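You operate a simulated robot arm through the tools that you are given. There is no shell and no other tool. Be economical: measure what you need, move in short steps, check, and stop when the job is done.

Carry out the task below with a simulated robot arm. There is one attempt and no reset: what you move stays moved.

JOB
Uncover the teal dish, scour it, then pour water to its line.
Fine: all the stuck rice comes off; the lid goes on the mat; scourer and jug go back.

The check looks at the end state, three seconds after you hand in, the way a careful person would. Anything else that was tipped, shoved, dropped, spilled or broken makes it a failure. Lids that push on must go on centred and level and be pressed home; caps that screw on are set level and turned clockwise until they are tight.

ROBOT AND FRAMES
A 7-joint arm with a two-finger parallel gripper, fixed in place. Base frame: the origin is at the foot of the arm, x ahead of it, y to its left, z up; the work surface is at about z = 800. Units: mm, degrees, N and s.
With the tool pointing down near the work surface it reaches from about 360 to 780 mm from the base axis. Its first joint turns from -166.0 to 166.0 degrees. Payload 3.91 kg.
Tool frame: the origin (TCP) lies between the finger pads and is the grasp point; the fingertips stand 30 mm ahead of it; z points along the fingers, y is the line along which they close. The gripper opens to 110 mm. The fingers are 20 mm wide and 10 mm thick; the gripper's body (48 by 112 mm) begins 55 mm behind the TCP.
Orientation is told as [roll, pitch, yaw] about the base's x, y, z axes, in that order, counted from this pose: with the fingers straight down and closing along the base's y, the tool's x points along the base's -x, its y along +y and its z along -z.

CONTROLS
- The arm moves only by the tool send_rows. Its argument "targets" is a list of rows, each a list of 3 entries, a list of its own where there are three numbers: the shift along the base's x, y, z in mm, then the turn, a rotation vector about the base's x, y, z in degrees, then the opening, from 0 (shut) to 1 (fully open). In form: [[[x, y, z], [wx, wy, wz], claw], ...]. A call has 1 to 20 rows; each row is the pose to reach, as a shift and turn from the pose commanded when the call began. A row lasts 0.2 s, in which the tool goes at most 50 mm and 8.6 degrees; a call with a longer step from one row to the next is refused whole, and so is a gripper value outside its range. Where a pose cannot be reached the arm comes as near as it can. A force on the tool above 90 N (or 10 N above the force at the start of the call, whichever is more), or a blocked arm, ends the call early, and 0.2 s more pass. Each finger travels about 153 mm/s and halts on what it meets, pressing with about 38 N; the grip force reading is that of the motor and also rises with nothing between the fingers. The clock runs only during rows and for 0.2 s after the last one: add rows that repeat a pose to give the fingers time. It gives the time, the measured TCP pose, the force on the tool (base axes), the opening and the grip force at its end, in the units of the frame above (readings bear some noise).
- Cameras (640 x 400 px; columns grow to the right, rows downward): "scene" is fixed at [400.1, 649.8, 1393.4]; the picture's right is [-0.40, 0.92, 0.00], its down [0.83, 0.36, -0.43] and it looks along [-0.40, -0.17, -0.90] (base axes); focal length 214 px, centre (320, 200). "wrist" rides on the gripper at [-36, 0, -57] in the tool frame; the picture's right is [0.00, -1.00, 0.00], its down [0.97, 0.00, -0.24] and it looks along [0.24, 0.00, 0.97] (tool axes); focal length 218 px, centre (320, 200). There is no depth. A picture from a camera that has moved, and an enlarged one, comes with that camera's place and axes in the base frame and with its lens.
- camera(camera): a new picture of that camera. No time passes.
- move_column(by): slides the trunk up (or, below 0, down) by that many mm; the arm rides with it, the base frame stays. It gives what a move gives, with no picture.
- zoom(camera, box): a new picture of the part [left, top, right, bottom] of that camera's present view, enlarged. No time passes.
- sign_off(): hands the job in; it is judged then, once.

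Go step by step. Nothing tells you positions but the pictures and the camera data: compare them with the known pose of the tool, close in by small moves and look again before you grip or let go. The budget is 120 turns and 64 pictures, counting those below and the enlarged ones. Unless the task says otherwise, let go and move clear before handing in, and close with one line.

The tools are called after ">>>" by a JSON object that holds its "method" and its "body". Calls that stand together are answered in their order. send_rows: Moves the arm, as the interface text tells. Its arguments: {"type":"object","properties":{"targets":{"type":"array"}},"required":["targets"]} The other tools are called the same way: move_column (by) slides the trunk up or down; camera (camera) takes a picture; zoom (camera, box) takes an enlarged picture of a part of a camera's view; sign_off () hands the job in.

At the start:

```text
time_s: 0.0
tool_pos: [256.7, 413.5, 1155.1]
tool_rot: [0.0, 0.0, 0.0]
contact_force: [-0.4, -0.4, 1.1]
finger_gap: 110.2
grip_force: 0.0
trunk travel left (down, up): [-525.0, 85.0]
```

scene: 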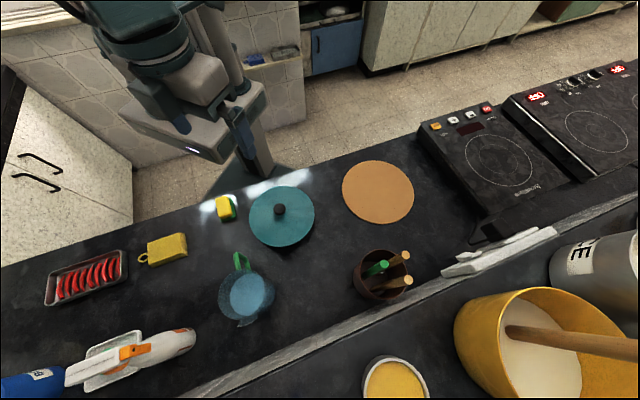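
wrist: 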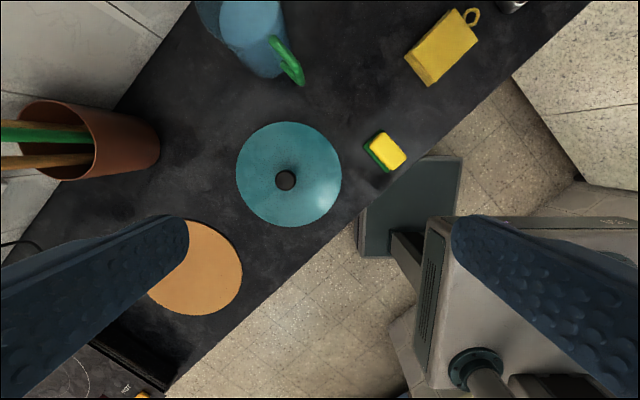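

I see the teal dish with its lid near (240, 467), the orange mat near (40, 694), a small yellow and green scourer near (280, 300), and the jug near (450, 488). I'll look closer before moving.

>>> {"method": "zoom", "body": {"camera": "scene", "box": [190, 150, 350, 250]}}

>>> {"method": "zoom", "body": {"camera": "scene", "box": [180, 230, 340, 330]}}

>>> {"method": "zoom", "body": {"camera": "wrist", "box": [180, 0, 500, 200]}}

```text
4.00 times, centred on (270, 200) of scene
camera zoom: at [400.1, 649.8, 1393.4], right [-0.4, 0.92, 0.0], down [0.83, 0.36, -0.43], along [-0.4, -0.17, -0.9], focal length 858 px, centre (520, 200)
```

zoom: 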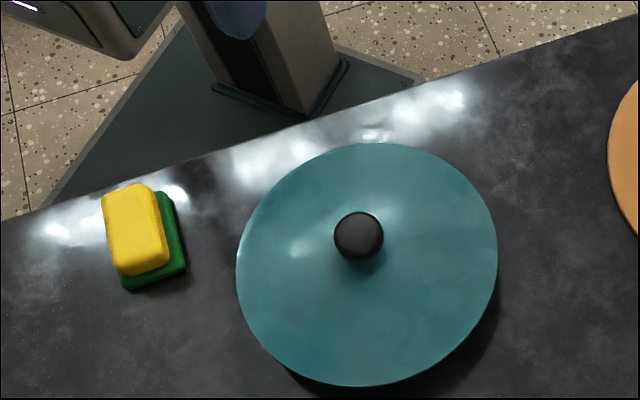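

```text
4.00 times, centred on (260, 280) of scene
camera zoom: at [400.1, 649.8, 1393.4], right [-0.4, 0.92, 0.0], down [0.83, 0.36, -0.43], along [-0.4, -0.17, -0.9], focal length 858 px, centre (560, -120)
```

zoom: 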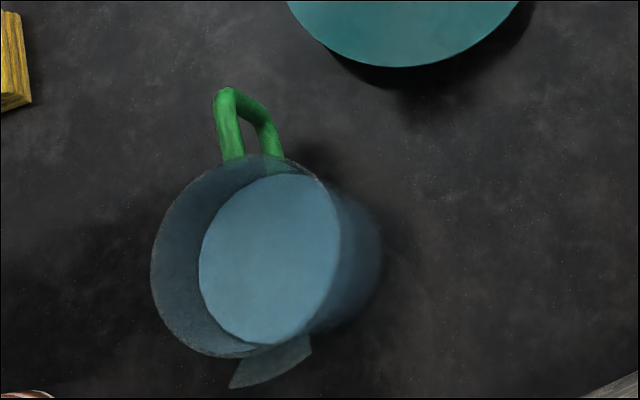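

```text
2.00 times, centred on (340, 100) of wrist
camera zoom: at [292.1, 413.1, 1213.2], right [0.0, -1.0, 0.0], down [-0.97, 0.0, 0.24], along [-0.24, 0.0, -0.97], focal length 436 px, centre (280, 400)
```

zoom: 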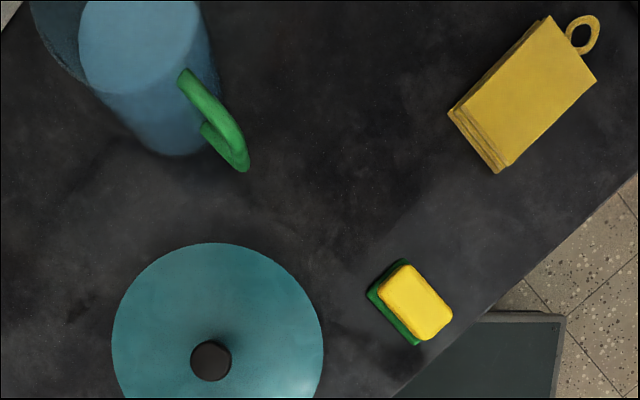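

The knob triangulates to about (239, 466, 882). I'll come above it and view it from closer.

>>> {"method": "send_rows", "body": {"targets": [[[-5, 15, -40], [0, 0, 0], 0.8], [[-10, 30, -80], [0, 0, 0], 0.6], [[-15, 45, -120], [0, 0, 0], 0.6], [[-18, 52, -160], [0, 0, 0], 0.6], [[-18, 52, -180], [0, 0, 0], 0.6], [[-18, 52, -180], [0, 0, 0], 0.6]]}}

>>> {"method": "camera", "body": {"camera": "wrist"}}

>>> {"method": "zoom", "body": {"camera": "scene", "box": [190, 130, 350, 250]}}

```text
time_s: 1.4
tool_pos: [237.9, 465.9, 975.5]
tool_rot: [0.0, -0.1, 0.0]
contact_force: [-0.4, 0.4, -0.5]
finger_gap: 66.2
grip_force: 0.1
trunk travel left (down, up): [-525.0, 85.0]
```

```text
58 pictures are left
camera wrist: at [273.7, 466.0, 1033.8], right [0.0, -1.0, 0.0], down [-0.97, 0.0, 0.24], along [-0.24, 0.0, -0.97], focal length 218 px, centre (320, 200)
```

wrist: 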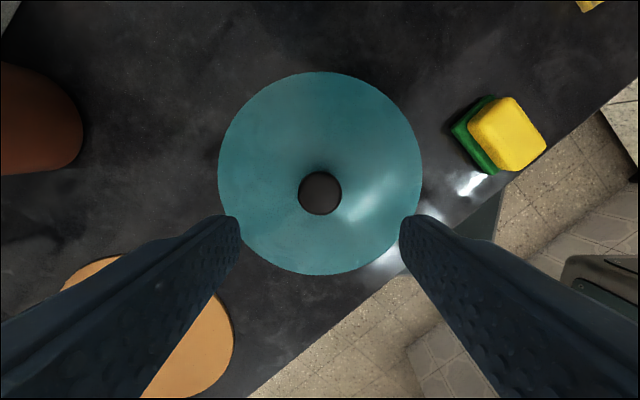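

```text
3.33 times, centred on (270, 190) of scene
camera zoom: at [400.1, 649.8, 1393.4], right [-0.4, 0.92, 0.0], down [0.83, 0.36, -0.43], along [-0.4, -0.17, -0.9], focal length 715 px, centre (487, 233)
```

zoom: 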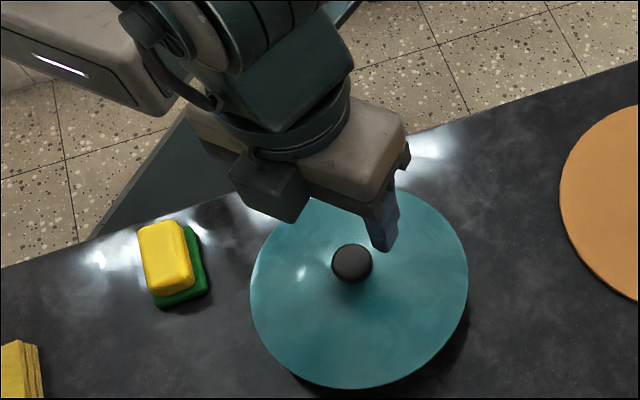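

The knob is centred in y. I'll descend most of the way and check the height.

>>> {"method": "send_rows", "body": {"targets": [[[2, 0, -35], [0, 0, 0], 0.6], [[2, 0, -70], [0, 0, 0], 0.6], [[2, 0, -76], [0, 0, 0], 0.6], [[2, 0, -76], [0, 0, 0], 0.6]]}}

>>> {"method": "camera", "body": {"camera": "wrist"}}

>>> {"method": "zoom", "body": {"camera": "scene", "box": [230, 170, 326, 230]}}

```text
time_s: 2.4
tool_pos: [239.3, 466.1, 897.6]
tool_rot: [0.0, 0.0, -0.1]
contact_force: [-0.4, -0.6, 0.2]
finger_gap: 66.0
grip_force: 0.0
trunk travel left (down, up): [-525.0, 85.0]
```

```text
56 pictures are left
camera wrist: at [276.3, 465.6, 956.7], right [0.0, -1.0, 0.0], down [-0.97, 0.0, 0.24], along [-0.24, 0.0, -0.97], focal length 218 px, centre (320, 200)
```

wrist: 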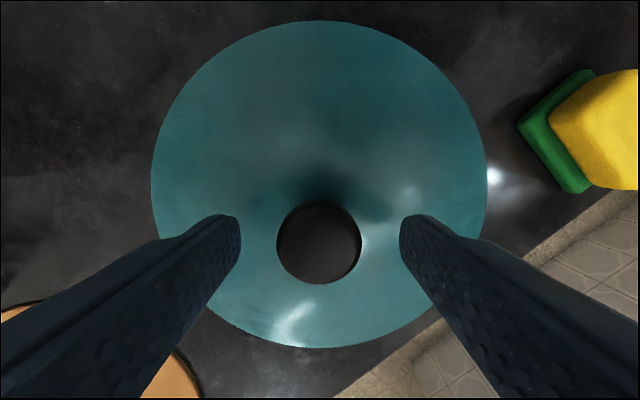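

```text
6.67 times, centred on (278, 200) of scene
camera zoom: at [400.1, 649.8, 1393.4], right [-0.4, 0.92, 0.0], down [0.83, 0.36, -0.43], along [-0.4, -0.17, -0.9], focal length 1430 px, centre (600, 200)
```

zoom: 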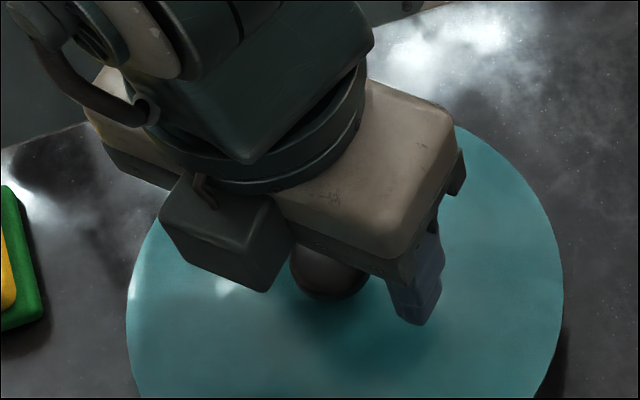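

Knob is centred between the fingers (x≈239.5). I'll lower a few mm and grip.

>>> {"method": "send_rows", "body": {"targets": [[[0, 0, -3], [0, 0, 0], 0.6], [[0, 0, -6], [0, 0, 0], 0.6], [[0, 0, -6], [0, 0, 0], 0.4], [[0, 0, -6], [0, 0, 0], 0.2], [[0, 0, -6], [0, 0, 0], 0.1], [[0, 0, -6], [0, 0, 0], 0.1]]}}

```text
time_s: 3.8
tool_pos: [239.6, 465.7, 893.1]
tool_rot: [0.0, 0.0, 0.0]
contact_force: [0.1, 0.0, 0.6]
finger_gap: 30.7
grip_force: 38.0
trunk travel left (down, up): [-525.0, 85.0]
```

Gripped at 30.7 mm. Lifting slowly.

>>> {"method": "send_rows", "body": {"targets": [[[0, 0, 5], [0, 0, 0], 0.1], [[0, 0, 15], [0, 0, 0], 0.1], [[0, 0, 35], [0, 0, 0], 0.1], [[0, 0, 65], [0, 0, 0], 0.1], [[0, 0, 100], [0, 0, 0], 0.1], [[0, 0, 100], [0, 0, 0], 0.1]]}}

>>> {"method": "camera", "body": {"camera": "scene"}}

>>> {"method": "camera", "body": {"camera": "wrist"}}

```text
time_s: 5.2
tool_pos: [240.2, 466.9, 994.4]
tool_rot: [0.1, 0.0, 0.0]
contact_force: [0.2, -0.3, -1.3]
finger_gap: 30.5
grip_force: 38.7
trunk travel left (down, up): [-525.0, 85.0]
```

```text
54 pictures are left
```

scene: 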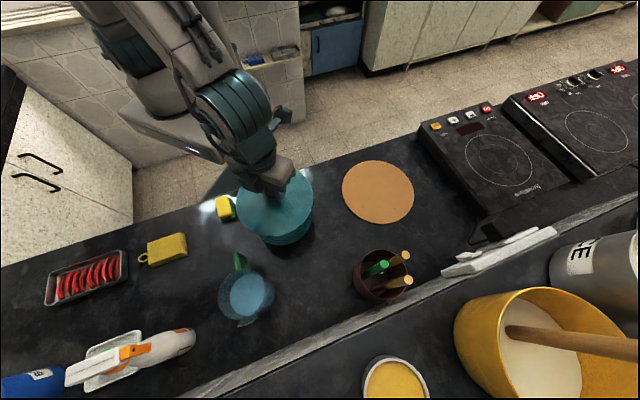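

```text
53 pictures are left
camera wrist: at [277.0, 466.2, 1052.1], right [0.0, -1.0, 0.0], down [-0.97, 0.0, 0.24], along [-0.24, 0.0, -0.97], focal length 218 px, centre (320, 200)
```

wrist: 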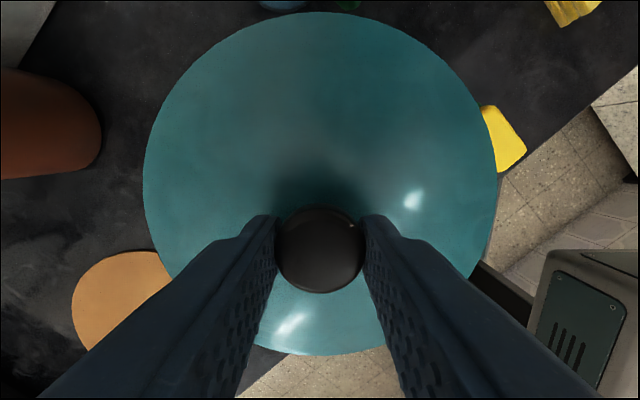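

The lid is free. Carrying it over the mat centre, about (40, 694).

>>> {"method": "send_rows", "body": {"targets": [[[-15, 17, 0], [0, 0, 0], 0.1], [[-40, 45, 0], [0, 0, 0], 0.1], [[-67, 76, 0], [0, 0, 0], 0.1], [[-94, 107, 0], [0, 0, 0], 0.1], [[-121, 137, 0], [0, 0, 0], 0.1], [[-148, 168, 0], [0, 0, 0], 0.1], [[-175, 199, 0], [0, 0, 0], 0.1], [[-190, 215, 0], [0, 0, 0], 0.1], [[-200, 227, 0], [0, 0, 0], 0.1], [[-200, 227, -40], [0, 0, 0], 0.1], [[-200, 227, -80], [0, 0, 0], 0.1], [[-200, 227, -100], [0, 0, 0], 0.1], [[-200, 227, -100], [0, 0, 0], 0.1]]}}

>>> {"method": "camera", "body": {"camera": "scene"}}

```text
time_s: 8.0
tool_pos: [41.0, 692.3, 895.6]
tool_rot: [0.0, 0.0, 0.1]
contact_force: [0.9, -0.1, -0.9]
finger_gap: 30.6
grip_force: 37.7
trunk travel left (down, up): [-525.0, 85.0]
```

```text
52 pictures are left
```

scene: 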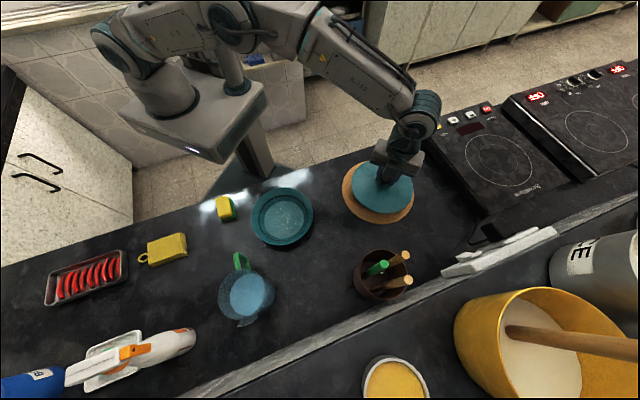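

Lid is over the mat. Lowering gently to contact.

>>> {"method": "send_rows", "body": {"targets": [[[0, 0, -10], [0, 0, 0], 0.1], [[0, 0, -20], [0, 0, 0], 0.1], [[0, 0, -30], [0, 0, 0], 0.1], [[0, 0, -33], [0, 0, 0], 0.1], [[0, 0, -33], [0, 0, 0], 0.1]]}}

```text
time_s: 9.2
tool_pos: [41.0, 693.1, 862.9]
tool_rot: [0.1, 0.0, 0.0]
contact_force: [-0.1, 2.5, 8.3]
finger_gap: 30.5
grip_force: 37.4
trunk travel left (down, up): [-525.0, 85.0]
```

>>> {"method": "send_rows", "body": {"targets": [[[0, 0, -1], [0, 0, 0], 0.1], [[0, 0, -1], [0, 0, 0], 0.1]]}}

>>> {"method": "zoom", "body": {"camera": "scene", "box": [320, 130, 448, 230]}}

```text
time_s: 9.8
tool_pos: [40.9, 692.5, 863.1]
tool_rot: [0.2, 0.0, -0.1]
contact_force: [1.5, 2.3, 17.5]
finger_gap: 30.6
grip_force: 38.4
trunk travel left (down, up): [-525.0, 85.0]
```

```text
4.00 times, centred on (384, 180) of scene
camera zoom: at [400.1, 649.8, 1393.4], right [-0.4, 0.92, 0.0], down [0.83, 0.36, -0.43], along [-0.4, -0.17, -0.9], focal length 858 px, centre (64, 280)
```

zoom: 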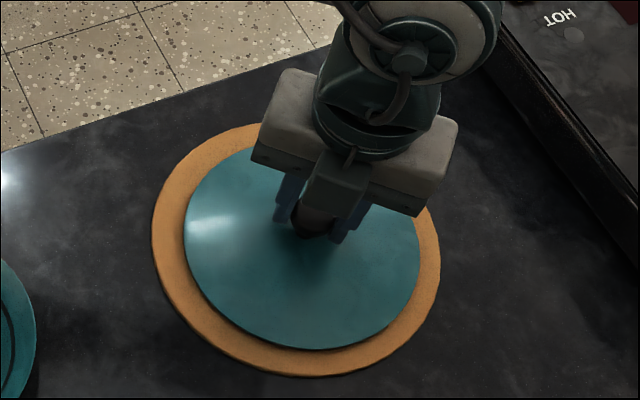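

The lid rests on the mat. Releasing and lifting away.

>>> {"method": "send_rows", "body": {"targets": [[[0, 0, 1], [0, 0, 0], 0.3], [[0, 0, 1], [0, 0, 0], 0.5], [[0, 0, 1], [0, 0, 0], 0.6], [[0, 0, 20], [0, 0, 0], 0.6], [[0, 0, 60], [0, 0, 0], 0.6], [[0, 0, 100], [0, 0, 0], 0.6], [[0, 0, 120], [0, 0, 0], 0.6]]}}

>>> {"method": "zoom", "body": {"camera": "scene", "box": [190, 160, 350, 260]}}

```text
time_s: 11.4
tool_pos: [40.4, 692.0, 979.1]
tool_rot: [-0.1, 0.0, 0.1]
contact_force: [0.0, 0.7, 0.2]
finger_gap: 66.2
grip_force: 0.1
trunk travel left (down, up): [-525.0, 85.0]
```

```text
4.00 times, centred on (270, 210) of scene
camera zoom: at [400.1, 649.8, 1393.4], right [-0.4, 0.92, 0.0], down [0.83, 0.36, -0.43], along [-0.4, -0.17, -0.9], focal length 858 px, centre (520, 160)
```

zoom: 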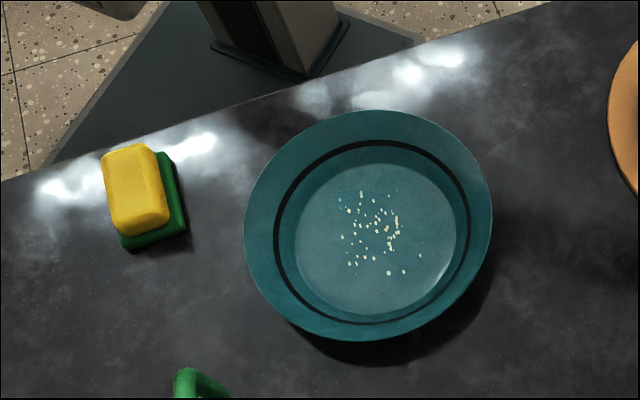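

The lid sits on the mat; the dish shows rice on a flat floor with a black fill line on the wall. Next I go above the scourer (~(281, 293)), turning yaw ~42° to align with its short side.

>>> {"method": "send_rows", "body": {"targets": [[[10, -16, 5], [0, 0, 2], 0.6], [[32, -53, 5], [0, 0, 6], 0.6], [[55, -92, 5], [0, 0, 10], 0.7], [[78, -131, 5], [0, 0, 14], 0.7], [[102, -170, 5], [0, 0, 18], 0.7], [[126, -209, 5], [0, 0, 22], 0.7], [[150, -248, 5], [0, 0, 26], 0.7], [[173, -287, 5], [0, 0, 30], 0.7], [[197, -326, 0], [0, 0, 34], 0.7], [[220, -365, -10], [0, 0, 38], 0.7], [[234, -388, -20], [0, 0, 41], 0.7], [[241, -399, -30], [0, 0, 42], 0.7], [[241, -399, -30], [0, 0, 42], 0.7]]}}

>>> {"method": "camera", "body": {"camera": "wrist"}}

>>> {"method": "zoom", "body": {"camera": "scene", "box": [320, 130, 448, 230]}}

```text
time_s: 14.2
tool_pos: [279.8, 294.0, 949.0]
tool_rot: [0.0, 0.0, 42.0]
contact_force: [0.6, 0.4, -0.2]
finger_gap: 77.1
grip_force: 0.0
trunk travel left (down, up): [-525.0, 85.0]
```

```text
49 pictures are left
camera wrist: at [307.1, 316.9, 1006.7], right [0.67, -0.74, 0.0], down [-0.72, -0.65, 0.24], along [-0.18, -0.16, -0.97], focal length 218 px, centre (320, 200)
```

wrist: 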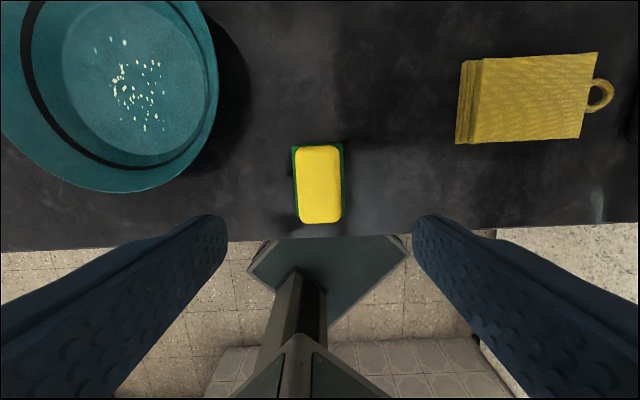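

```text
4.00 times, centred on (384, 180) of scene
camera zoom: at [400.1, 649.8, 1393.4], right [-0.4, 0.92, 0.0], down [0.83, 0.36, -0.43], along [-0.4, -0.17, -0.9], focal length 858 px, centre (64, 280)
```

zoom: 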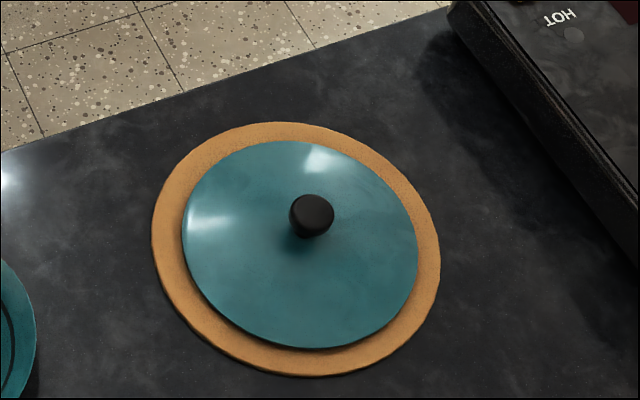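

The scourer is at about (283, 297), its top about z=828, and nearly aligned with the gripper. Lowering over it and checking.

>>> {"method": "send_rows", "body": {"targets": [[[3.5, 3, -30], [0, 0, 2], 0.7], [[3.5, 3, -65], [0, 0, 2], 0.7], [[3.5, 3, -80], [0, 0, 2], 0.7], [[3.5, 3, -80], [0, 0, 2], 0.7]]}}

>>> {"method": "camera", "body": {"camera": "wrist"}}

>>> {"method": "zoom", "body": {"camera": "scene", "box": [194, 180, 258, 220]}}

```text
time_s: 15.2
tool_pos: [283.7, 295.5, 870.1]
tool_rot: [0.0, -0.1, 43.9]
contact_force: [0.1, 0.0, 1.0]
finger_gap: 76.9
grip_force: 0.0
trunk travel left (down, up): [-525.0, 85.0]
```

```text
47 pictures are left
camera wrist: at [309.4, 320.4, 927.0], right [0.69, -0.72, 0.0], down [-0.7, -0.67, 0.24], along [-0.17, -0.17, -0.97], focal length 218 px, centre (320, 200)
```

wrist: 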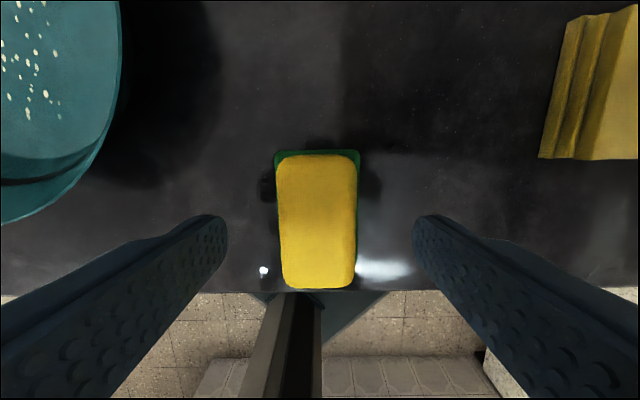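

```text
10.00 times, centred on (226, 200) of scene
camera zoom: at [400.1, 649.8, 1393.4], right [-0.4, 0.92, 0.0], down [0.83, 0.36, -0.43], along [-0.4, -0.17, -0.9], focal length 2145 px, centre (1260, 200)
```

zoom: 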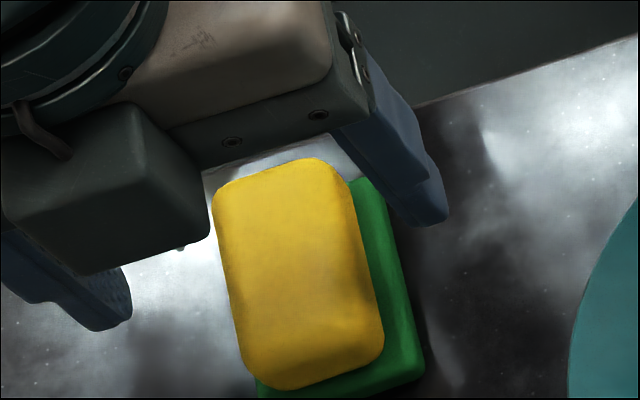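

Well centred. Descending to grip the yellow foam above the green pad.

>>> {"method": "send_rows", "body": {"targets": [[[0, 0, -12], [0, 0, 0], 0.7], [[0, 0, -24], [0, 0, 0], 0.7], [[0, 0, -28], [0, 0, 0], 0.7], [[0, 0, -28], [0, 0, 0], 0.5], [[0, 0, -28], [0, 0, 0], 0.3], [[0, 0, -28], [0, 0, 0], 0.2], [[0, 0, -28], [0, 0, 0], 0.2]]}}

>>> {"method": "camera", "body": {"camera": "wrist"}}

```text
time_s: 16.8
tool_pos: [284.6, 298.0, 840.5]
tool_rot: [0.0, -0.1, 44.0]
contact_force: [-0.4, 0.3, 0.8]
finger_gap: 44.6
grip_force: 37.9
trunk travel left (down, up): [-525.0, 85.0]
```

```text
45 pictures are left
camera wrist: at [310.3, 321.1, 898.4], right [0.69, -0.72, 0.0], down [-0.7, -0.67, 0.24], along [-0.17, -0.17, -0.97], focal length 218 px, centre (320, 200)
```

wrist: 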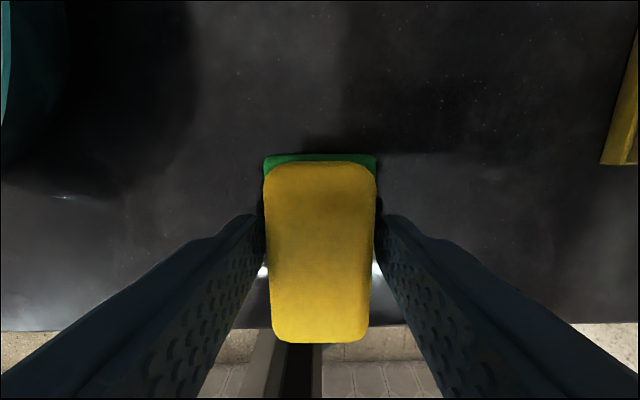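

The scourer is firmly gripped with the green pad down (pad bottom is about 41 mm below the TCP). Lifting it over the dish.

>>> {"method": "send_rows", "body": {"targets": [[[0, 0, 20], [0, 0, 0], 0.2], [[0, 0, 60], [0, 0, 0], 0.2], [[0, 0, 95], [0, 0, 0], 0.2], [[-10, 35, 100], [0, 0, 0], 0.2], [[-20, 75, 100], [0, 0, 0], 0.2], [[-32, 115, 100], [0, 0, 0], 0.2], [[-42, 150, 100], [0, 0, 0], 0.2], [[-48, 167, 100], [0, 0, 0], 0.2], [[-48, 167, 100], [0, 0, 0], 0.2]]}}

>>> {"method": "camera", "body": {"camera": "wrist"}}

>>> {"method": "zoom", "body": {"camera": "scene", "box": [190, 150, 350, 250]}}

```text
time_s: 18.8
tool_pos: [235.1, 465.5, 942.4]
tool_rot: [0.0, 0.1, 44.0]
contact_force: [0.4, -0.8, -0.6]
finger_gap: 44.7
grip_force: 38.0
trunk travel left (down, up): [-525.0, 85.0]
```

```text
44 pictures are left
camera wrist: at [261.5, 489.3, 998.5], right [0.69, -0.72, 0.0], down [-0.7, -0.67, 0.24], along [-0.17, -0.17, -0.97], focal length 218 px, centre (320, 200)
```

wrist: 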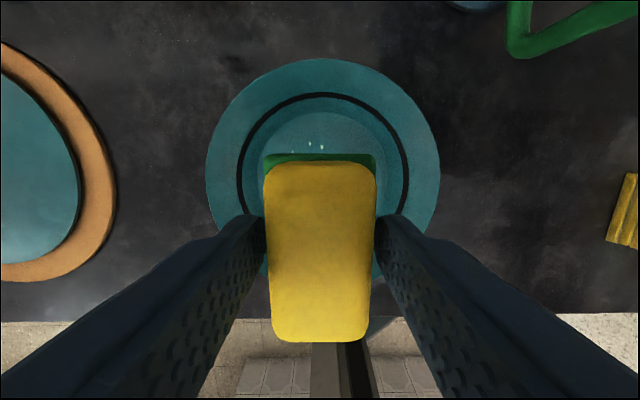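

```text
4.00 times, centred on (270, 200) of scene
camera zoom: at [400.1, 649.8, 1393.4], right [-0.4, 0.92, 0.0], down [0.83, 0.36, -0.43], along [-0.4, -0.17, -0.9], focal length 858 px, centre (520, 200)
```

zoom: 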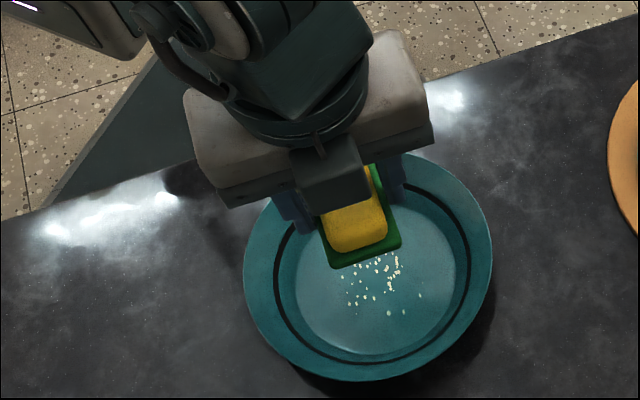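

Centred over the dish. Descending to near the floor.

>>> {"method": "send_rows", "body": {"targets": [[[2, 0, -30], [0, 0, 0], 0.2], [[2, 0, -60], [0, 0, 0], 0.2], [[2, 0, -80], [0, 0, 0], 0.2], [[2, 0, -86], [0, 0, 0], 0.2], [[2, 0, -86], [0, 0, 0], 0.2]]}}

```text
time_s: 20.0
tool_pos: [237.9, 463.5, 857.1]
tool_rot: [0.0, -0.1, 44.0]
contact_force: [-0.2, 0.8, 0.0]
finger_gap: 44.6
grip_force: 37.8
trunk travel left (down, up): [-525.0, 85.0]
```

>>> {"method": "send_rows", "body": {"targets": [[[0, 0, -3], [0, 0, 0], 0.2], [[0, 0, -6], [0, 0, 0], 0.2], [[0, 0, -8], [0, 0, 0], 0.2], [[0, 0, -8], [0, 0, 0], 0.2]]}}

```text
time_s: 21.0
tool_pos: [237.3, 464.5, 847.9]
tool_rot: [0.0, -0.1, 44.1]
contact_force: [0.3, -0.5, 0.0]
finger_gap: 44.6
grip_force: 37.9
trunk travel left (down, up): [-525.0, 85.0]
```

Not in contact yet; going on gently.

>>> {"method": "send_rows", "body": {"targets": [[[0, 0, -1.5], [0, 0, 0], 0.2], [[0, 0, -2], [0, 0, 0], 0.2], [[0, 0, -2], [0, 0, 0], 0.2]]}}

```text
time_s: 21.8
tool_pos: [237.6, 465.2, 847.0]
tool_rot: [0.0, 0.1, 44.0]
contact_force: [0.1, -0.9, 4.7]
finger_gap: 44.6
grip_force: 37.9
trunk travel left (down, up): [-525.0, 85.0]
```

Contact found at z≈847. Scrubbing with light pressure across the rice area.

>>> {"method": "send_rows", "body": {"targets": [[[0, 0, -0.5], [0, 0, 0], 0.2], [[-7, 7, -0.5], [0, 0, 0], 0.2], [[-12.5, 13, -0.5], [0, 0, 0], 0.2], [[-4, 4, -0.5], [0, 0, 0], 0.2], [[4, -4, -0.5], [0, 0, 0], 0.2], [[12.5, -13, -0.5], [0, 0, 0], 0.2], [[18.8, -2.5, -0.5], [0, 0, 0], 0.2], [[13, 4, -0.5], [0, 0, 0], 0.2], [[5, 12, -0.5], [0, 0, 0], 0.2], [[-2, 19, -0.5], [0, 0, 0], 0.2], [[-10, 10, -0.5], [0, 0, 0], 0.2], [[-18.8, 2.5, -0.5], [0, 0, 0], 0.2], [[-12, -5, -0.5], [0, 0, 0], 0.2], [[-5, -12, -0.5], [0, 0, 0], 0.2], [[2, -19, -0.5], [0, 0, 0], 0.2], [[9, -9, -0.5], [0, 0, 0], 0.2], [[8, 0, -0.5], [0, 0, 0], 0.2], [[0, 0, -0.5], [0, 0, 0], 0.2]]}}

>>> {"method": "zoom", "body": {"camera": "scene", "box": [230, 170, 342, 250]}}

```text
time_s: 25.6
tool_pos: [240.8, 464.3, 845.0]
tool_rot: [0.0, 0.1, 44.0]
contact_force: [1.4, -0.7, 5.5]
finger_gap: 44.6
grip_force: 38.3
trunk travel left (down, up): [-525.0, 85.0]
```

```text
5.00 times, centred on (286, 210) of scene
camera zoom: at [400.1, 649.8, 1393.4], right [-0.4, 0.92, 0.0], down [0.83, 0.36, -0.43], along [-0.4, -0.17, -0.9], focal length 1072 px, centre (490, 150)
```

zoom: 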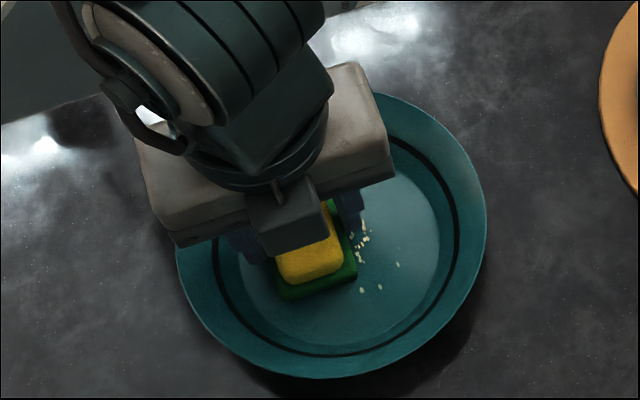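

The scrubbing works, but the dish slid about 18 mm (towards (-7, +17)) when the pad touched its wall. I'll finish with shorter strokes centred on its present place near (233, 483), and move it back afterwards.

>>> {"method": "send_rows", "body": {"targets": [[[-2, 8, 0], [0, 0, 0], 0.2], [[-4, 15, 0], [0, 0, 0], 0.2], [[-5, 19, 0], [0, 0, 0], 0.2], [[-10, 24, 0], [0, 0, 0], 0.2], [[-13, 28, 0], [0, 0, 0], 0.2], [[-6, 32, 0], [0, 0, 0], 0.2], [[1, 25, 0], [0, 0, 0], 0.2], [[8, 17, 0], [0, 0, 0], 0.2], [[3, 10, 0], [0, 0, 0], 0.2], [[-5, 19, 0], [0, 0, 0], 0.2], [[-11, 13, 0], [0, 0, 0], 0.2], [[-18, 21, 0], [0, 0, 0], 0.2], [[-11, 13, 0], [0, 0, 0], 0.2], [[-4, 6, 0], [0, 0, 0], 0.2], [[-5, 19, 0], [0, 0, 0], 0.2], [[-5, 19, 30], [0, 0, 0], 0.2], [[-5, 19, 70], [0, 0, 0], 0.2], [[20, -10, 100], [0, 0, 0], 0.2], [[40, -40, 100], [0, 0, 0], 0.2], [[40, -60, 100], [0, 0, 0], 0.2]]}}

>>> {"method": "zoom", "body": {"camera": "scene", "box": [190, 150, 350, 250]}}

>>> {"method": "camera", "body": {"camera": "wrist"}}

```text
time_s: 29.8
tool_pos: [278.8, 404.8, 944.0]
tool_rot: [0.0, 0.0, 44.0]
contact_force: [-0.2, -0.2, -0.7]
finger_gap: 44.7
grip_force: 37.9
trunk travel left (down, up): [-525.0, 85.0]
```

```text
4.00 times, centred on (270, 200) of scene
camera zoom: at [400.1, 649.8, 1393.4], right [-0.4, 0.92, 0.0], down [0.83, 0.36, -0.43], along [-0.4, -0.17, -0.9], focal length 858 px, centre (520, 200)
```

zoom: 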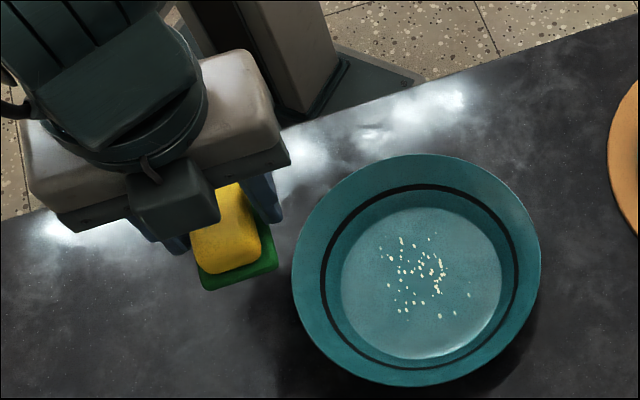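

```text
40 pictures are left
camera wrist: at [304.2, 428.1, 1002.0], right [0.69, -0.72, 0.0], down [-0.7, -0.67, 0.24], along [-0.17, -0.17, -0.97], focal length 218 px, centre (320, 200)
```

wrist: 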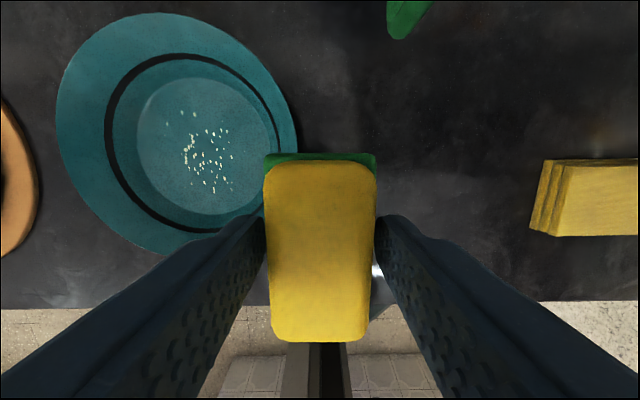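

All the rice is still there: the dish travelled with the pad instead of being rubbed. It is now near (229, 498). I'll go above it again, then press more firmly and scrub by twisting, which gives no net side push.

>>> {"method": "send_rows", "body": {"targets": [[[-10, 30, 0], [0, 0, 0], 0.2], [[-30, 65, 0], [0, 0, 0], 0.2], [[-50, 94, 0], [0, 0, 0], 0.2], [[-50, 94, 0], [0, 0, 0], 0.2]]}}

>>> {"method": "camera", "body": {"camera": "wrist"}}

>>> {"method": "zoom", "body": {"camera": "scene", "box": [230, 170, 342, 250]}}

```text
time_s: 30.8
tool_pos: [227.5, 498.5, 946.1]
tool_rot: [-0.1, 0.0, 44.0]
contact_force: [-1.0, 0.6, -1.0]
finger_gap: 44.8
grip_force: 38.3
trunk travel left (down, up): [-525.0, 85.0]
```

```text
39 pictures are left
camera wrist: at [253.8, 522.4, 1003.5], right [0.69, -0.72, 0.0], down [-0.7, -0.67, 0.24], along [-0.17, -0.17, -0.97], focal length 218 px, centre (320, 200)
```

wrist: 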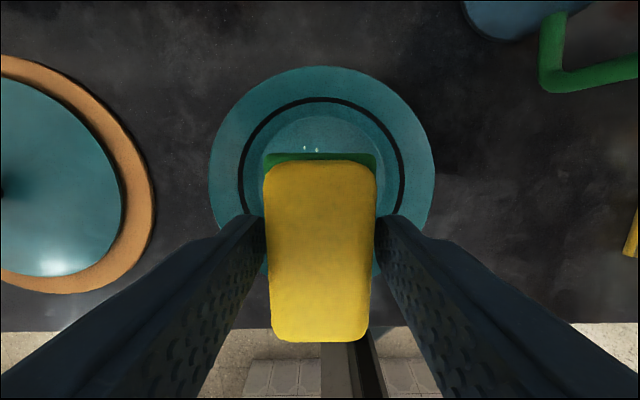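

```text
5.00 times, centred on (286, 210) of scene
camera zoom: at [400.1, 649.8, 1393.4], right [-0.4, 0.92, 0.0], down [0.83, 0.36, -0.43], along [-0.4, -0.17, -0.9], focal length 1072 px, centre (490, 150)
```

zoom: 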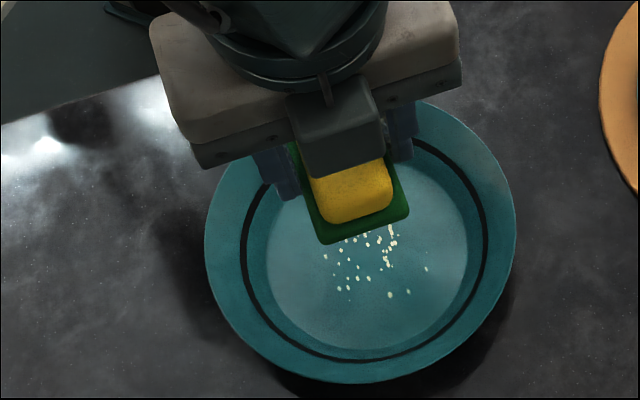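

Centred over the dish now. Descending to contact and pressing a bit more.

>>> {"method": "send_rows", "body": {"targets": [[[0, 0, -35], [0, 0, 0], 0.2], [[0, 0, -70], [0, 0, 0], 0.2], [[0, 0, -92], [0, 0, 0], 0.2], [[0, 0, -98], [0, 0, 0], 0.2], [[0, 0, -101], [0, 0, 0], 0.2], [[0, 0, -101], [0, 0, 0], 0.2]]}}

```text
time_s: 32.2
tool_pos: [228.3, 498.7, 845.4]
tool_rot: [0.0, -0.1, 44.0]
contact_force: [-0.3, -0.8, 11.5]
finger_gap: 44.6
grip_force: 38.0
trunk travel left (down, up): [-525.0, 85.0]
```

Force is 11.5 N. Twisting back and forth, then checking.

>>> {"method": "send_rows", "body": {"targets": [[[0, 0, -0.3], [0, 0, 8], 0.2], [[0, 0, -0.3], [0, 0, 16], 0.2], [[0, 0, -0.3], [0, 0, 24], 0.2], [[0, 0, -0.3], [0, 0, 16], 0.2], [[0, 0, -0.3], [0, 0, 8], 0.2], [[0, 0, -0.3], [0, 0, 0], 0.2], [[0, 0, -0.3], [0, 0, -8], 0.2], [[0, 0, -0.3], [0, 0, -16], 0.2], [[0, 0, -0.3], [0, 0, -24], 0.2], [[0, 0, -0.3], [0, 0, -16], 0.2], [[0, 0, -0.3], [0, 0, -8], 0.2], [[0, 0, -0.3], [0, 0, 0], 0.2]]}}

>>> {"method": "zoom", "body": {"camera": "scene", "box": [230, 170, 342, 250]}}

```text
time_s: 34.8
tool_pos: [229.1, 496.7, 846.2]
tool_rot: [0.1, 0.0, 44.1]
contact_force: [1.2, -0.3, 15.4]
finger_gap: 44.8
grip_force: 38.1
trunk travel left (down, up): [-525.0, 85.0]
```

```text
5.00 times, centred on (286, 210) of scene
camera zoom: at [400.1, 649.8, 1393.4], right [-0.4, 0.92, 0.0], down [0.83, 0.36, -0.43], along [-0.4, -0.17, -0.9], focal length 1072 px, centre (490, 150)
```

zoom: 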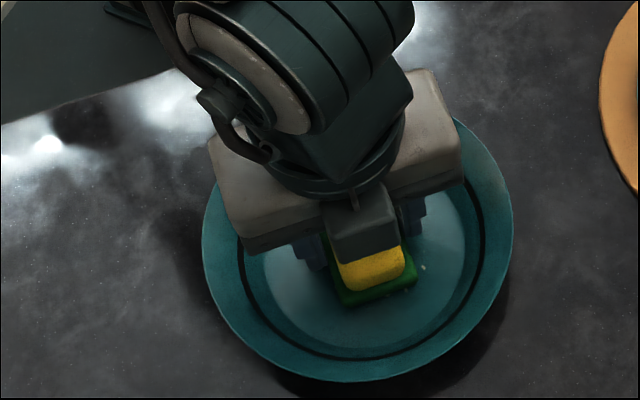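

>>> {"method": "send_rows", "body": {"targets": [[[0, 0, 30], [0, 0, 0], 0.2], [[0, 0, 70], [0, 0, 0], 0.2], [[25, -30, 100], [0, 0, 0], 0.2], [[45, -65, 100], [0, 0, 0], 0.2], [[45, -80, 100], [0, 0, 0], 0.2], [[45, -80, 100], [0, 0, 0], 0.2]]}}

>>> {"method": "zoom", "body": {"camera": "scene", "box": [230, 170, 342, 250]}}

```text
time_s: 36.2
tool_pos: [272.3, 417.2, 943.4]
tool_rot: [-0.1, 0.1, 43.9]
contact_force: [0.5, 0.1, 0.1]
finger_gap: 44.8
grip_force: 37.6
trunk travel left (down, up): [-525.0, 85.0]
```

```text
5.00 times, centred on (286, 210) of scene
camera zoom: at [400.1, 649.8, 1393.4], right [-0.4, 0.92, 0.0], down [0.83, 0.36, -0.43], along [-0.4, -0.17, -0.9], focal length 1072 px, centre (490, 150)
```

zoom: 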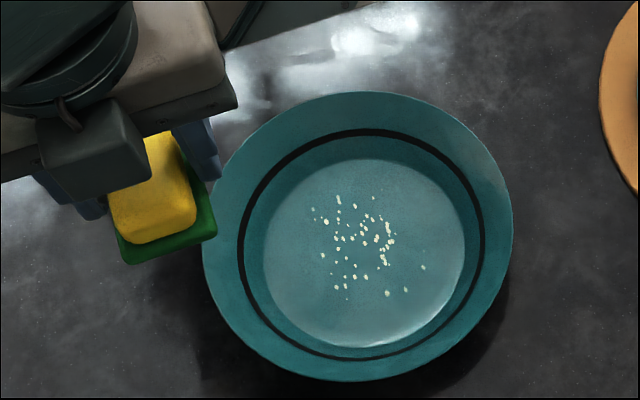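

The rice is unchanged by twisting. I'll try short linear strokes at a firmer pressure, staying clear of the wall, and watch whether the dish follows.

>>> {"method": "send_rows", "body": {"targets": [[[-15, 30, 0], [0, 0, 0], 0.2], [[-35, 65, 0], [0, 0, 0], 0.2], [[-45, 80, -20], [0, 0, 0], 0.2], [[-45, 80, -60], [0, 0, 0], 0.2], [[-45, 80, -92], [0, 0, 0], 0.2], [[-45, 80, -98], [0, 0, 0], 0.2], [[-45, 80, -100.5], [0, 0, 0], 0.2], [[-45, 80, -100.5], [0, 0, 0], 0.2], [[-49, 84, -100.5], [0, 0, 0], 0.2], [[-53, 88, -100.5], [0, 0, 0], 0.2], [[-53, 88, -100.5], [0, 0, 0], 0.2]]}}

>>> {"method": "zoom", "body": {"camera": "scene", "box": [230, 170, 342, 250]}}

```text
time_s: 38.6
tool_pos: [222.5, 503.9, 843.7]
tool_rot: [0.0, -0.3, 43.9]
contact_force: [12.5, -5.9, 30.7]
finger_gap: 44.6
grip_force: 38.1
trunk travel left (down, up): [-525.0, 85.0]
```

```text
5.00 times, centred on (286, 210) of scene
camera zoom: at [400.1, 649.8, 1393.4], right [-0.4, 0.92, 0.0], down [0.83, 0.36, -0.43], along [-0.4, -0.17, -0.9], focal length 1072 px, centre (490, 150)
```

zoom: 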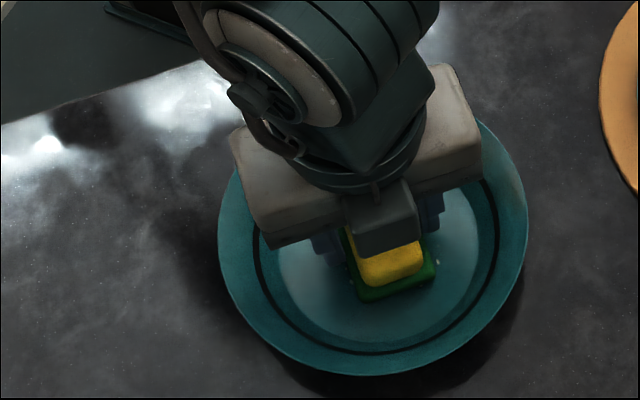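

The dish follows linear strokes, so the pad grips it better than the table does. I'll use that to drag the dish back to its original spot, about (239, 466).

>>> {"method": "send_rows", "body": {"targets": [[[1.5, -4, 0], [0, 0, 0], 0.2], [[3, -8, 0], [0, 0, 0], 0.2], [[4.5, -12, 0], [0, 0, 0], 0.2], [[6, -16, 0], [0, 0, 0], 0.2], [[7.5, -20, 0], [0, 0, 0], 0.2], [[9, -24, 0], [0, 0, 0], 0.2], [[10.5, -28, 0], [0, 0, 0], 0.2], [[12, -32, 0], [0, 0, 0], 0.2], [[14, -36, 0], [0, 0, 0], 0.2], [[15.5, -40, 0], [0, 0, 0], 0.2], [[15.5, -40, 0], [0, 0, 0], 0.2]]}}

>>> {"method": "zoom", "body": {"camera": "scene", "box": [230, 170, 342, 250]}}

```text
time_s: 41.0
tool_pos: [235.3, 465.3, 843.1]
tool_rot: [-0.1, -0.1, 44.0]
contact_force: [-4.2, 8.7, 29.6]
finger_gap: 44.8
grip_force: 38.1
trunk travel left (down, up): [-525.0, 85.0]
```

```text
5.00 times, centred on (286, 210) of scene
camera zoom: at [400.1, 649.8, 1393.4], right [-0.4, 0.92, 0.0], down [0.83, 0.36, -0.43], along [-0.4, -0.17, -0.9], focal length 1072 px, centre (490, 150)
```

zoom: 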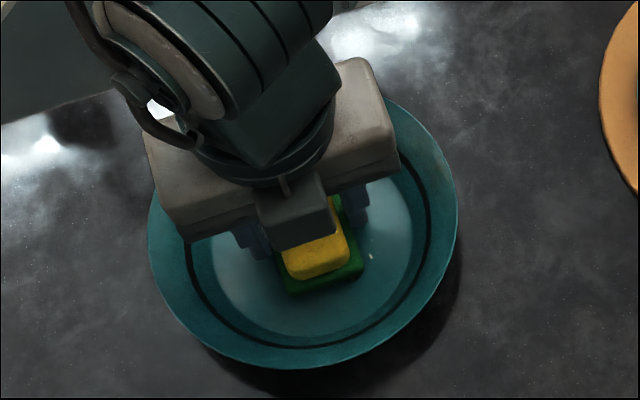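

The dish is back in place. Now I twist through ±40° at lower pressure with a slow lateral drift, so the pad rubs the floor without carrying the dish.

>>> {"method": "send_rows", "body": {"targets": [[[0, 0, 1.5], [0, 0, 8], 0.2], [[2, 0, 1.5], [0, 0, 16], 0.2], [[4, 0, 1.5], [0, 0, 24], 0.2], [[6, 0, 1.5], [0, 0, 32], 0.2], [[8, 2, 1.5], [0, 0, 40], 0.2], [[7, 4, 1.5], [0, 0, 32], 0.2], [[5, 6, 1.5], [0, 0, 24], 0.2], [[2, 8, 1.5], [0, 0, 16], 0.2], [[0, 8, 1.5], [0, 0, 8], 0.2], [[-3, 7, 1.5], [0, 0, 0], 0.2], [[-5, 6, 1.5], [0, 0, -8], 0.2], [[-7, 4, 1.5], [0, 0, -16], 0.2], [[-8, 2, 1.5], [0, 0, -24], 0.2], [[-8, -1, 1.5], [0, 0, -32], 0.2], [[-7, -4, 1.5], [0, 0, -40], 0.2], [[-5, -6, 1.5], [0, 0, -32], 0.2], [[-2, -8, 1.5], [0, 0, -24], 0.2], [[1, -8, 1.5], [0, 0, -16], 0.2], [[3, -5, 1.5], [0, 0, -8], 0.2], [[2, -2, 1.5], [0, 0, 0], 0.2]]}}

>>> {"method": "zoom", "body": {"camera": "scene", "box": [230, 170, 342, 250]}}

```text
time_s: 45.2
tool_pos: [239.8, 464.2, 844.3]
tool_rot: [0.1, 0.0, 44.1]
contact_force: [0.7, -1.6, 0.6]
finger_gap: 44.7
grip_force: 38.0
trunk travel left (down, up): [-525.0, 85.0]
```

```text
5.00 times, centred on (286, 210) of scene
camera zoom: at [400.1, 649.8, 1393.4], right [-0.4, 0.92, 0.0], down [0.83, 0.36, -0.43], along [-0.4, -0.17, -0.9], focal length 1072 px, centre (490, 150)
```

zoom: 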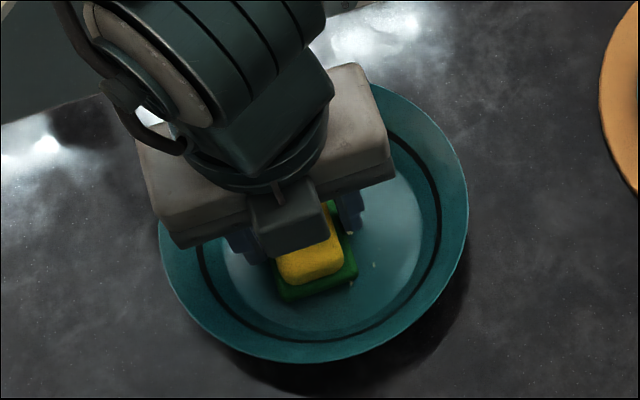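

Contact has gone light. Lifting to look at the rice.

>>> {"method": "send_rows", "body": {"targets": [[[0, 0, 30], [0, 0, 0], 0.2], [[0, 0, 70], [0, 0, 0], 0.2], [[25, -30, 98], [0, 0, 0], 0.2], [[40, -65, 98], [0, 0, 0], 0.2], [[40, -70, 98], [0, 0, 0], 0.2], [[40, -70, 98], [0, 0, 0], 0.2]]}}

>>> {"method": "zoom", "body": {"camera": "scene", "box": [210, 170, 322, 250]}}

```text
time_s: 46.6
tool_pos: [277.2, 392.6, 942.4]
tool_rot: [0.1, 0.0, 44.0]
contact_force: [-0.2, -0.2, -0.3]
finger_gap: 44.7
grip_force: 38.0
trunk travel left (down, up): [-525.0, 85.0]
```

```text
5.00 times, centred on (266, 210) of scene
camera zoom: at [400.1, 649.8, 1393.4], right [-0.4, 0.92, 0.0], down [0.83, 0.36, -0.43], along [-0.4, -0.17, -0.9], focal length 1072 px, centre (590, 150)
```

zoom: 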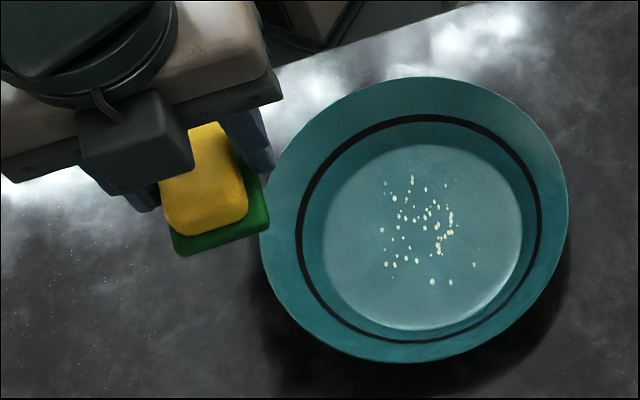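

The rice still holds. Next I'll try quick short strokes at light pressure, so the dish's inertia and friction keep it still. First I go back to its centre (~(229, 470)) and find contact.

>>> {"method": "send_rows", "body": {"targets": [[[-15, 30, 0], [0, 0, 0], 0.2], [[-35, 60, 0], [0, 0, 0], 0.2], [[-48, 77, -20], [0, 0, 0], 0.2], [[-48, 77, -60], [0, 0, 0], 0.2], [[-48, 77, -92], [0, 0, 0], 0.2], [[-48, 77, -98], [0, 0, 0], 0.2], [[-48, 77, -99], [0, 0, 0], 0.2], [[-48, 77, -99], [0, 0, 0], 0.2]]}}

>>> {"method": "zoom", "body": {"camera": "scene", "box": [230, 170, 342, 250]}}

```text
time_s: 48.4
tool_pos: [229.5, 470.6, 843.4]
tool_rot: [0.1, -0.1, 44.1]
contact_force: [-0.1, 0.0, 16.8]
finger_gap: 44.5
grip_force: 38.1
trunk travel left (down, up): [-525.0, 85.0]
```

```text
5.00 times, centred on (286, 210) of scene
camera zoom: at [400.1, 649.8, 1393.4], right [-0.4, 0.92, 0.0], down [0.83, 0.36, -0.43], along [-0.4, -0.17, -0.9], focal length 1072 px, centre (490, 150)
```

zoom: 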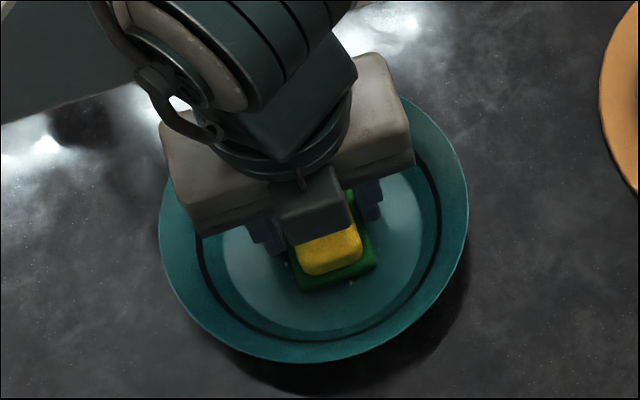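

>>> {"method": "send_rows", "body": {"targets": [[[-9, 9, 1], [0, 0, 0], 0.2], [[9, -9, 1], [0, 0, 0], 0.2], [[-9, 9, 1], [0, 0, 0], 0.2], [[9, -9, 1], [0, 0, 0], 0.2], [[-9, 9, 1], [0, 0, 0], 0.2], [[9, -9, 1], [0, 0, 0], 0.2], [[-9, 9, 1], [0, 0, 0], 0.2], [[9, -9, 1], [0, 0, 0], 0.2], [[-9, 9, 1], [0, 0, 0], 0.2], [[9, -9, 1], [0, 0, 0], 0.2], [[7, 7, 1], [0, 0, 0], 0.2], [[-7, -7, 1], [0, 0, 0], 0.2], [[7, 7, 1], [0, 0, 0], 0.2], [[-7, -7, 1], [0, 0, 0], 0.2], [[7, 7, 1], [0, 0, 0], 0.2], [[-7, -7, 1], [0, 0, 0], 0.2], [[7, 7, 1], [0, 0, 0], 0.2], [[-7, -7, 1], [0, 0, 0], 0.2], [[0, 0, 1], [0, 0, 0], 0.2]]}}

>>> {"method": "zoom", "body": {"camera": "scene", "box": [230, 170, 342, 250]}}

```text
time_s: 52.4
tool_pos: [231.6, 470.9, 844.7]
tool_rot: [0.0, 0.1, 44.1]
contact_force: [0.2, -0.5, 0.7]
finger_gap: 44.3
grip_force: 38.2
trunk travel left (down, up): [-525.0, 85.0]
```

```text
5.00 times, centred on (286, 210) of scene
camera zoom: at [400.1, 649.8, 1393.4], right [-0.4, 0.92, 0.0], down [0.83, 0.36, -0.43], along [-0.4, -0.17, -0.9], focal length 1072 px, centre (490, 150)
```

zoom: 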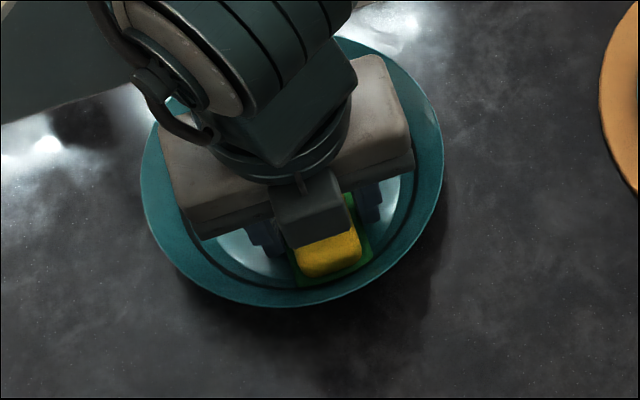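

The dish got pushed about 40 mm toward the near edge. I'll lift, look, and drag it back from its centre.

>>> {"method": "send_rows", "body": {"targets": [[[0, 0, 30], [0, 0, 0], 0.2], [[0, 0, 70], [0, 0, 0], 0.2], [[20, -40, 98], [0, 0, 0], 0.2], [[35, -75, 98], [0, 0, 0], 0.2], [[40, -95, 98], [0, 0, 0], 0.2], [[40, -95, 98], [0, 0, 0], 0.2]]}}

>>> {"method": "zoom", "body": {"camera": "scene", "box": [214, 160, 326, 230]}}

```text
refused: row 3 steps farther than a row can; nothing moved
```

```text
5.71 times, centred on (270, 195) of scene
camera zoom: at [400.1, 649.8, 1393.4], right [-0.4, 0.92, 0.0], down [0.83, 0.36, -0.43], along [-0.4, -0.17, -0.9], focal length 1226 px, centre (606, 229)
```

zoom: 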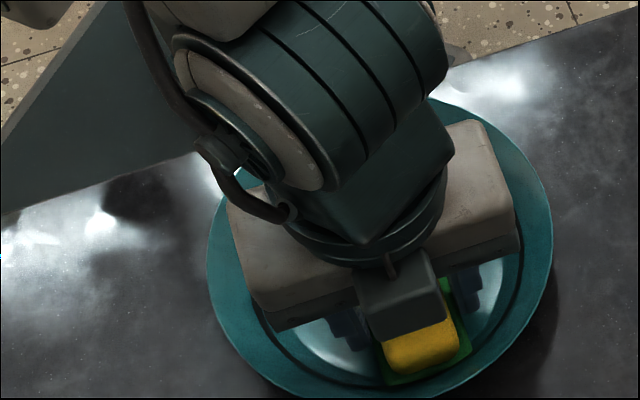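

>>> {"method": "send_rows", "body": {"targets": [[[0, 0, 30], [0, 0, 0], 0.2], [[0, 0, 70], [0, 0, 0], 0.2], [[15, -30, 95], [0, 0, 0], 0.2], [[30, -65, 98], [0, 0, 0], 0.2], [[40, -95, 98], [0, 0, 0], 0.2], [[40, -95, 98], [0, 0, 0], 0.2]]}}

>>> {"method": "zoom", "body": {"camera": "scene", "box": [214, 150, 326, 220]}}

```text
time_s: 53.8
tool_pos: [270.3, 377.0, 942.5]
tool_rot: [0.0, 0.0, 43.9]
contact_force: [0.1, 0.0, -0.4]
finger_gap: 44.7
grip_force: 38.0
trunk travel left (down, up): [-525.0, 85.0]
```

```text
5.71 times, centred on (270, 185) of scene
camera zoom: at [400.1, 649.8, 1393.4], right [-0.4, 0.92, 0.0], down [0.83, 0.36, -0.43], along [-0.4, -0.17, -0.9], focal length 1226 px, centre (606, 286)
```

zoom: 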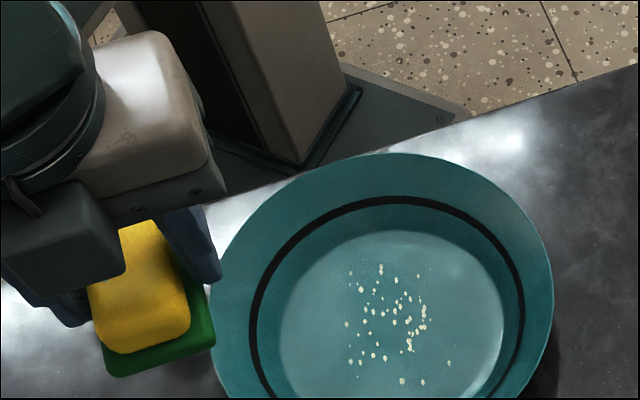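

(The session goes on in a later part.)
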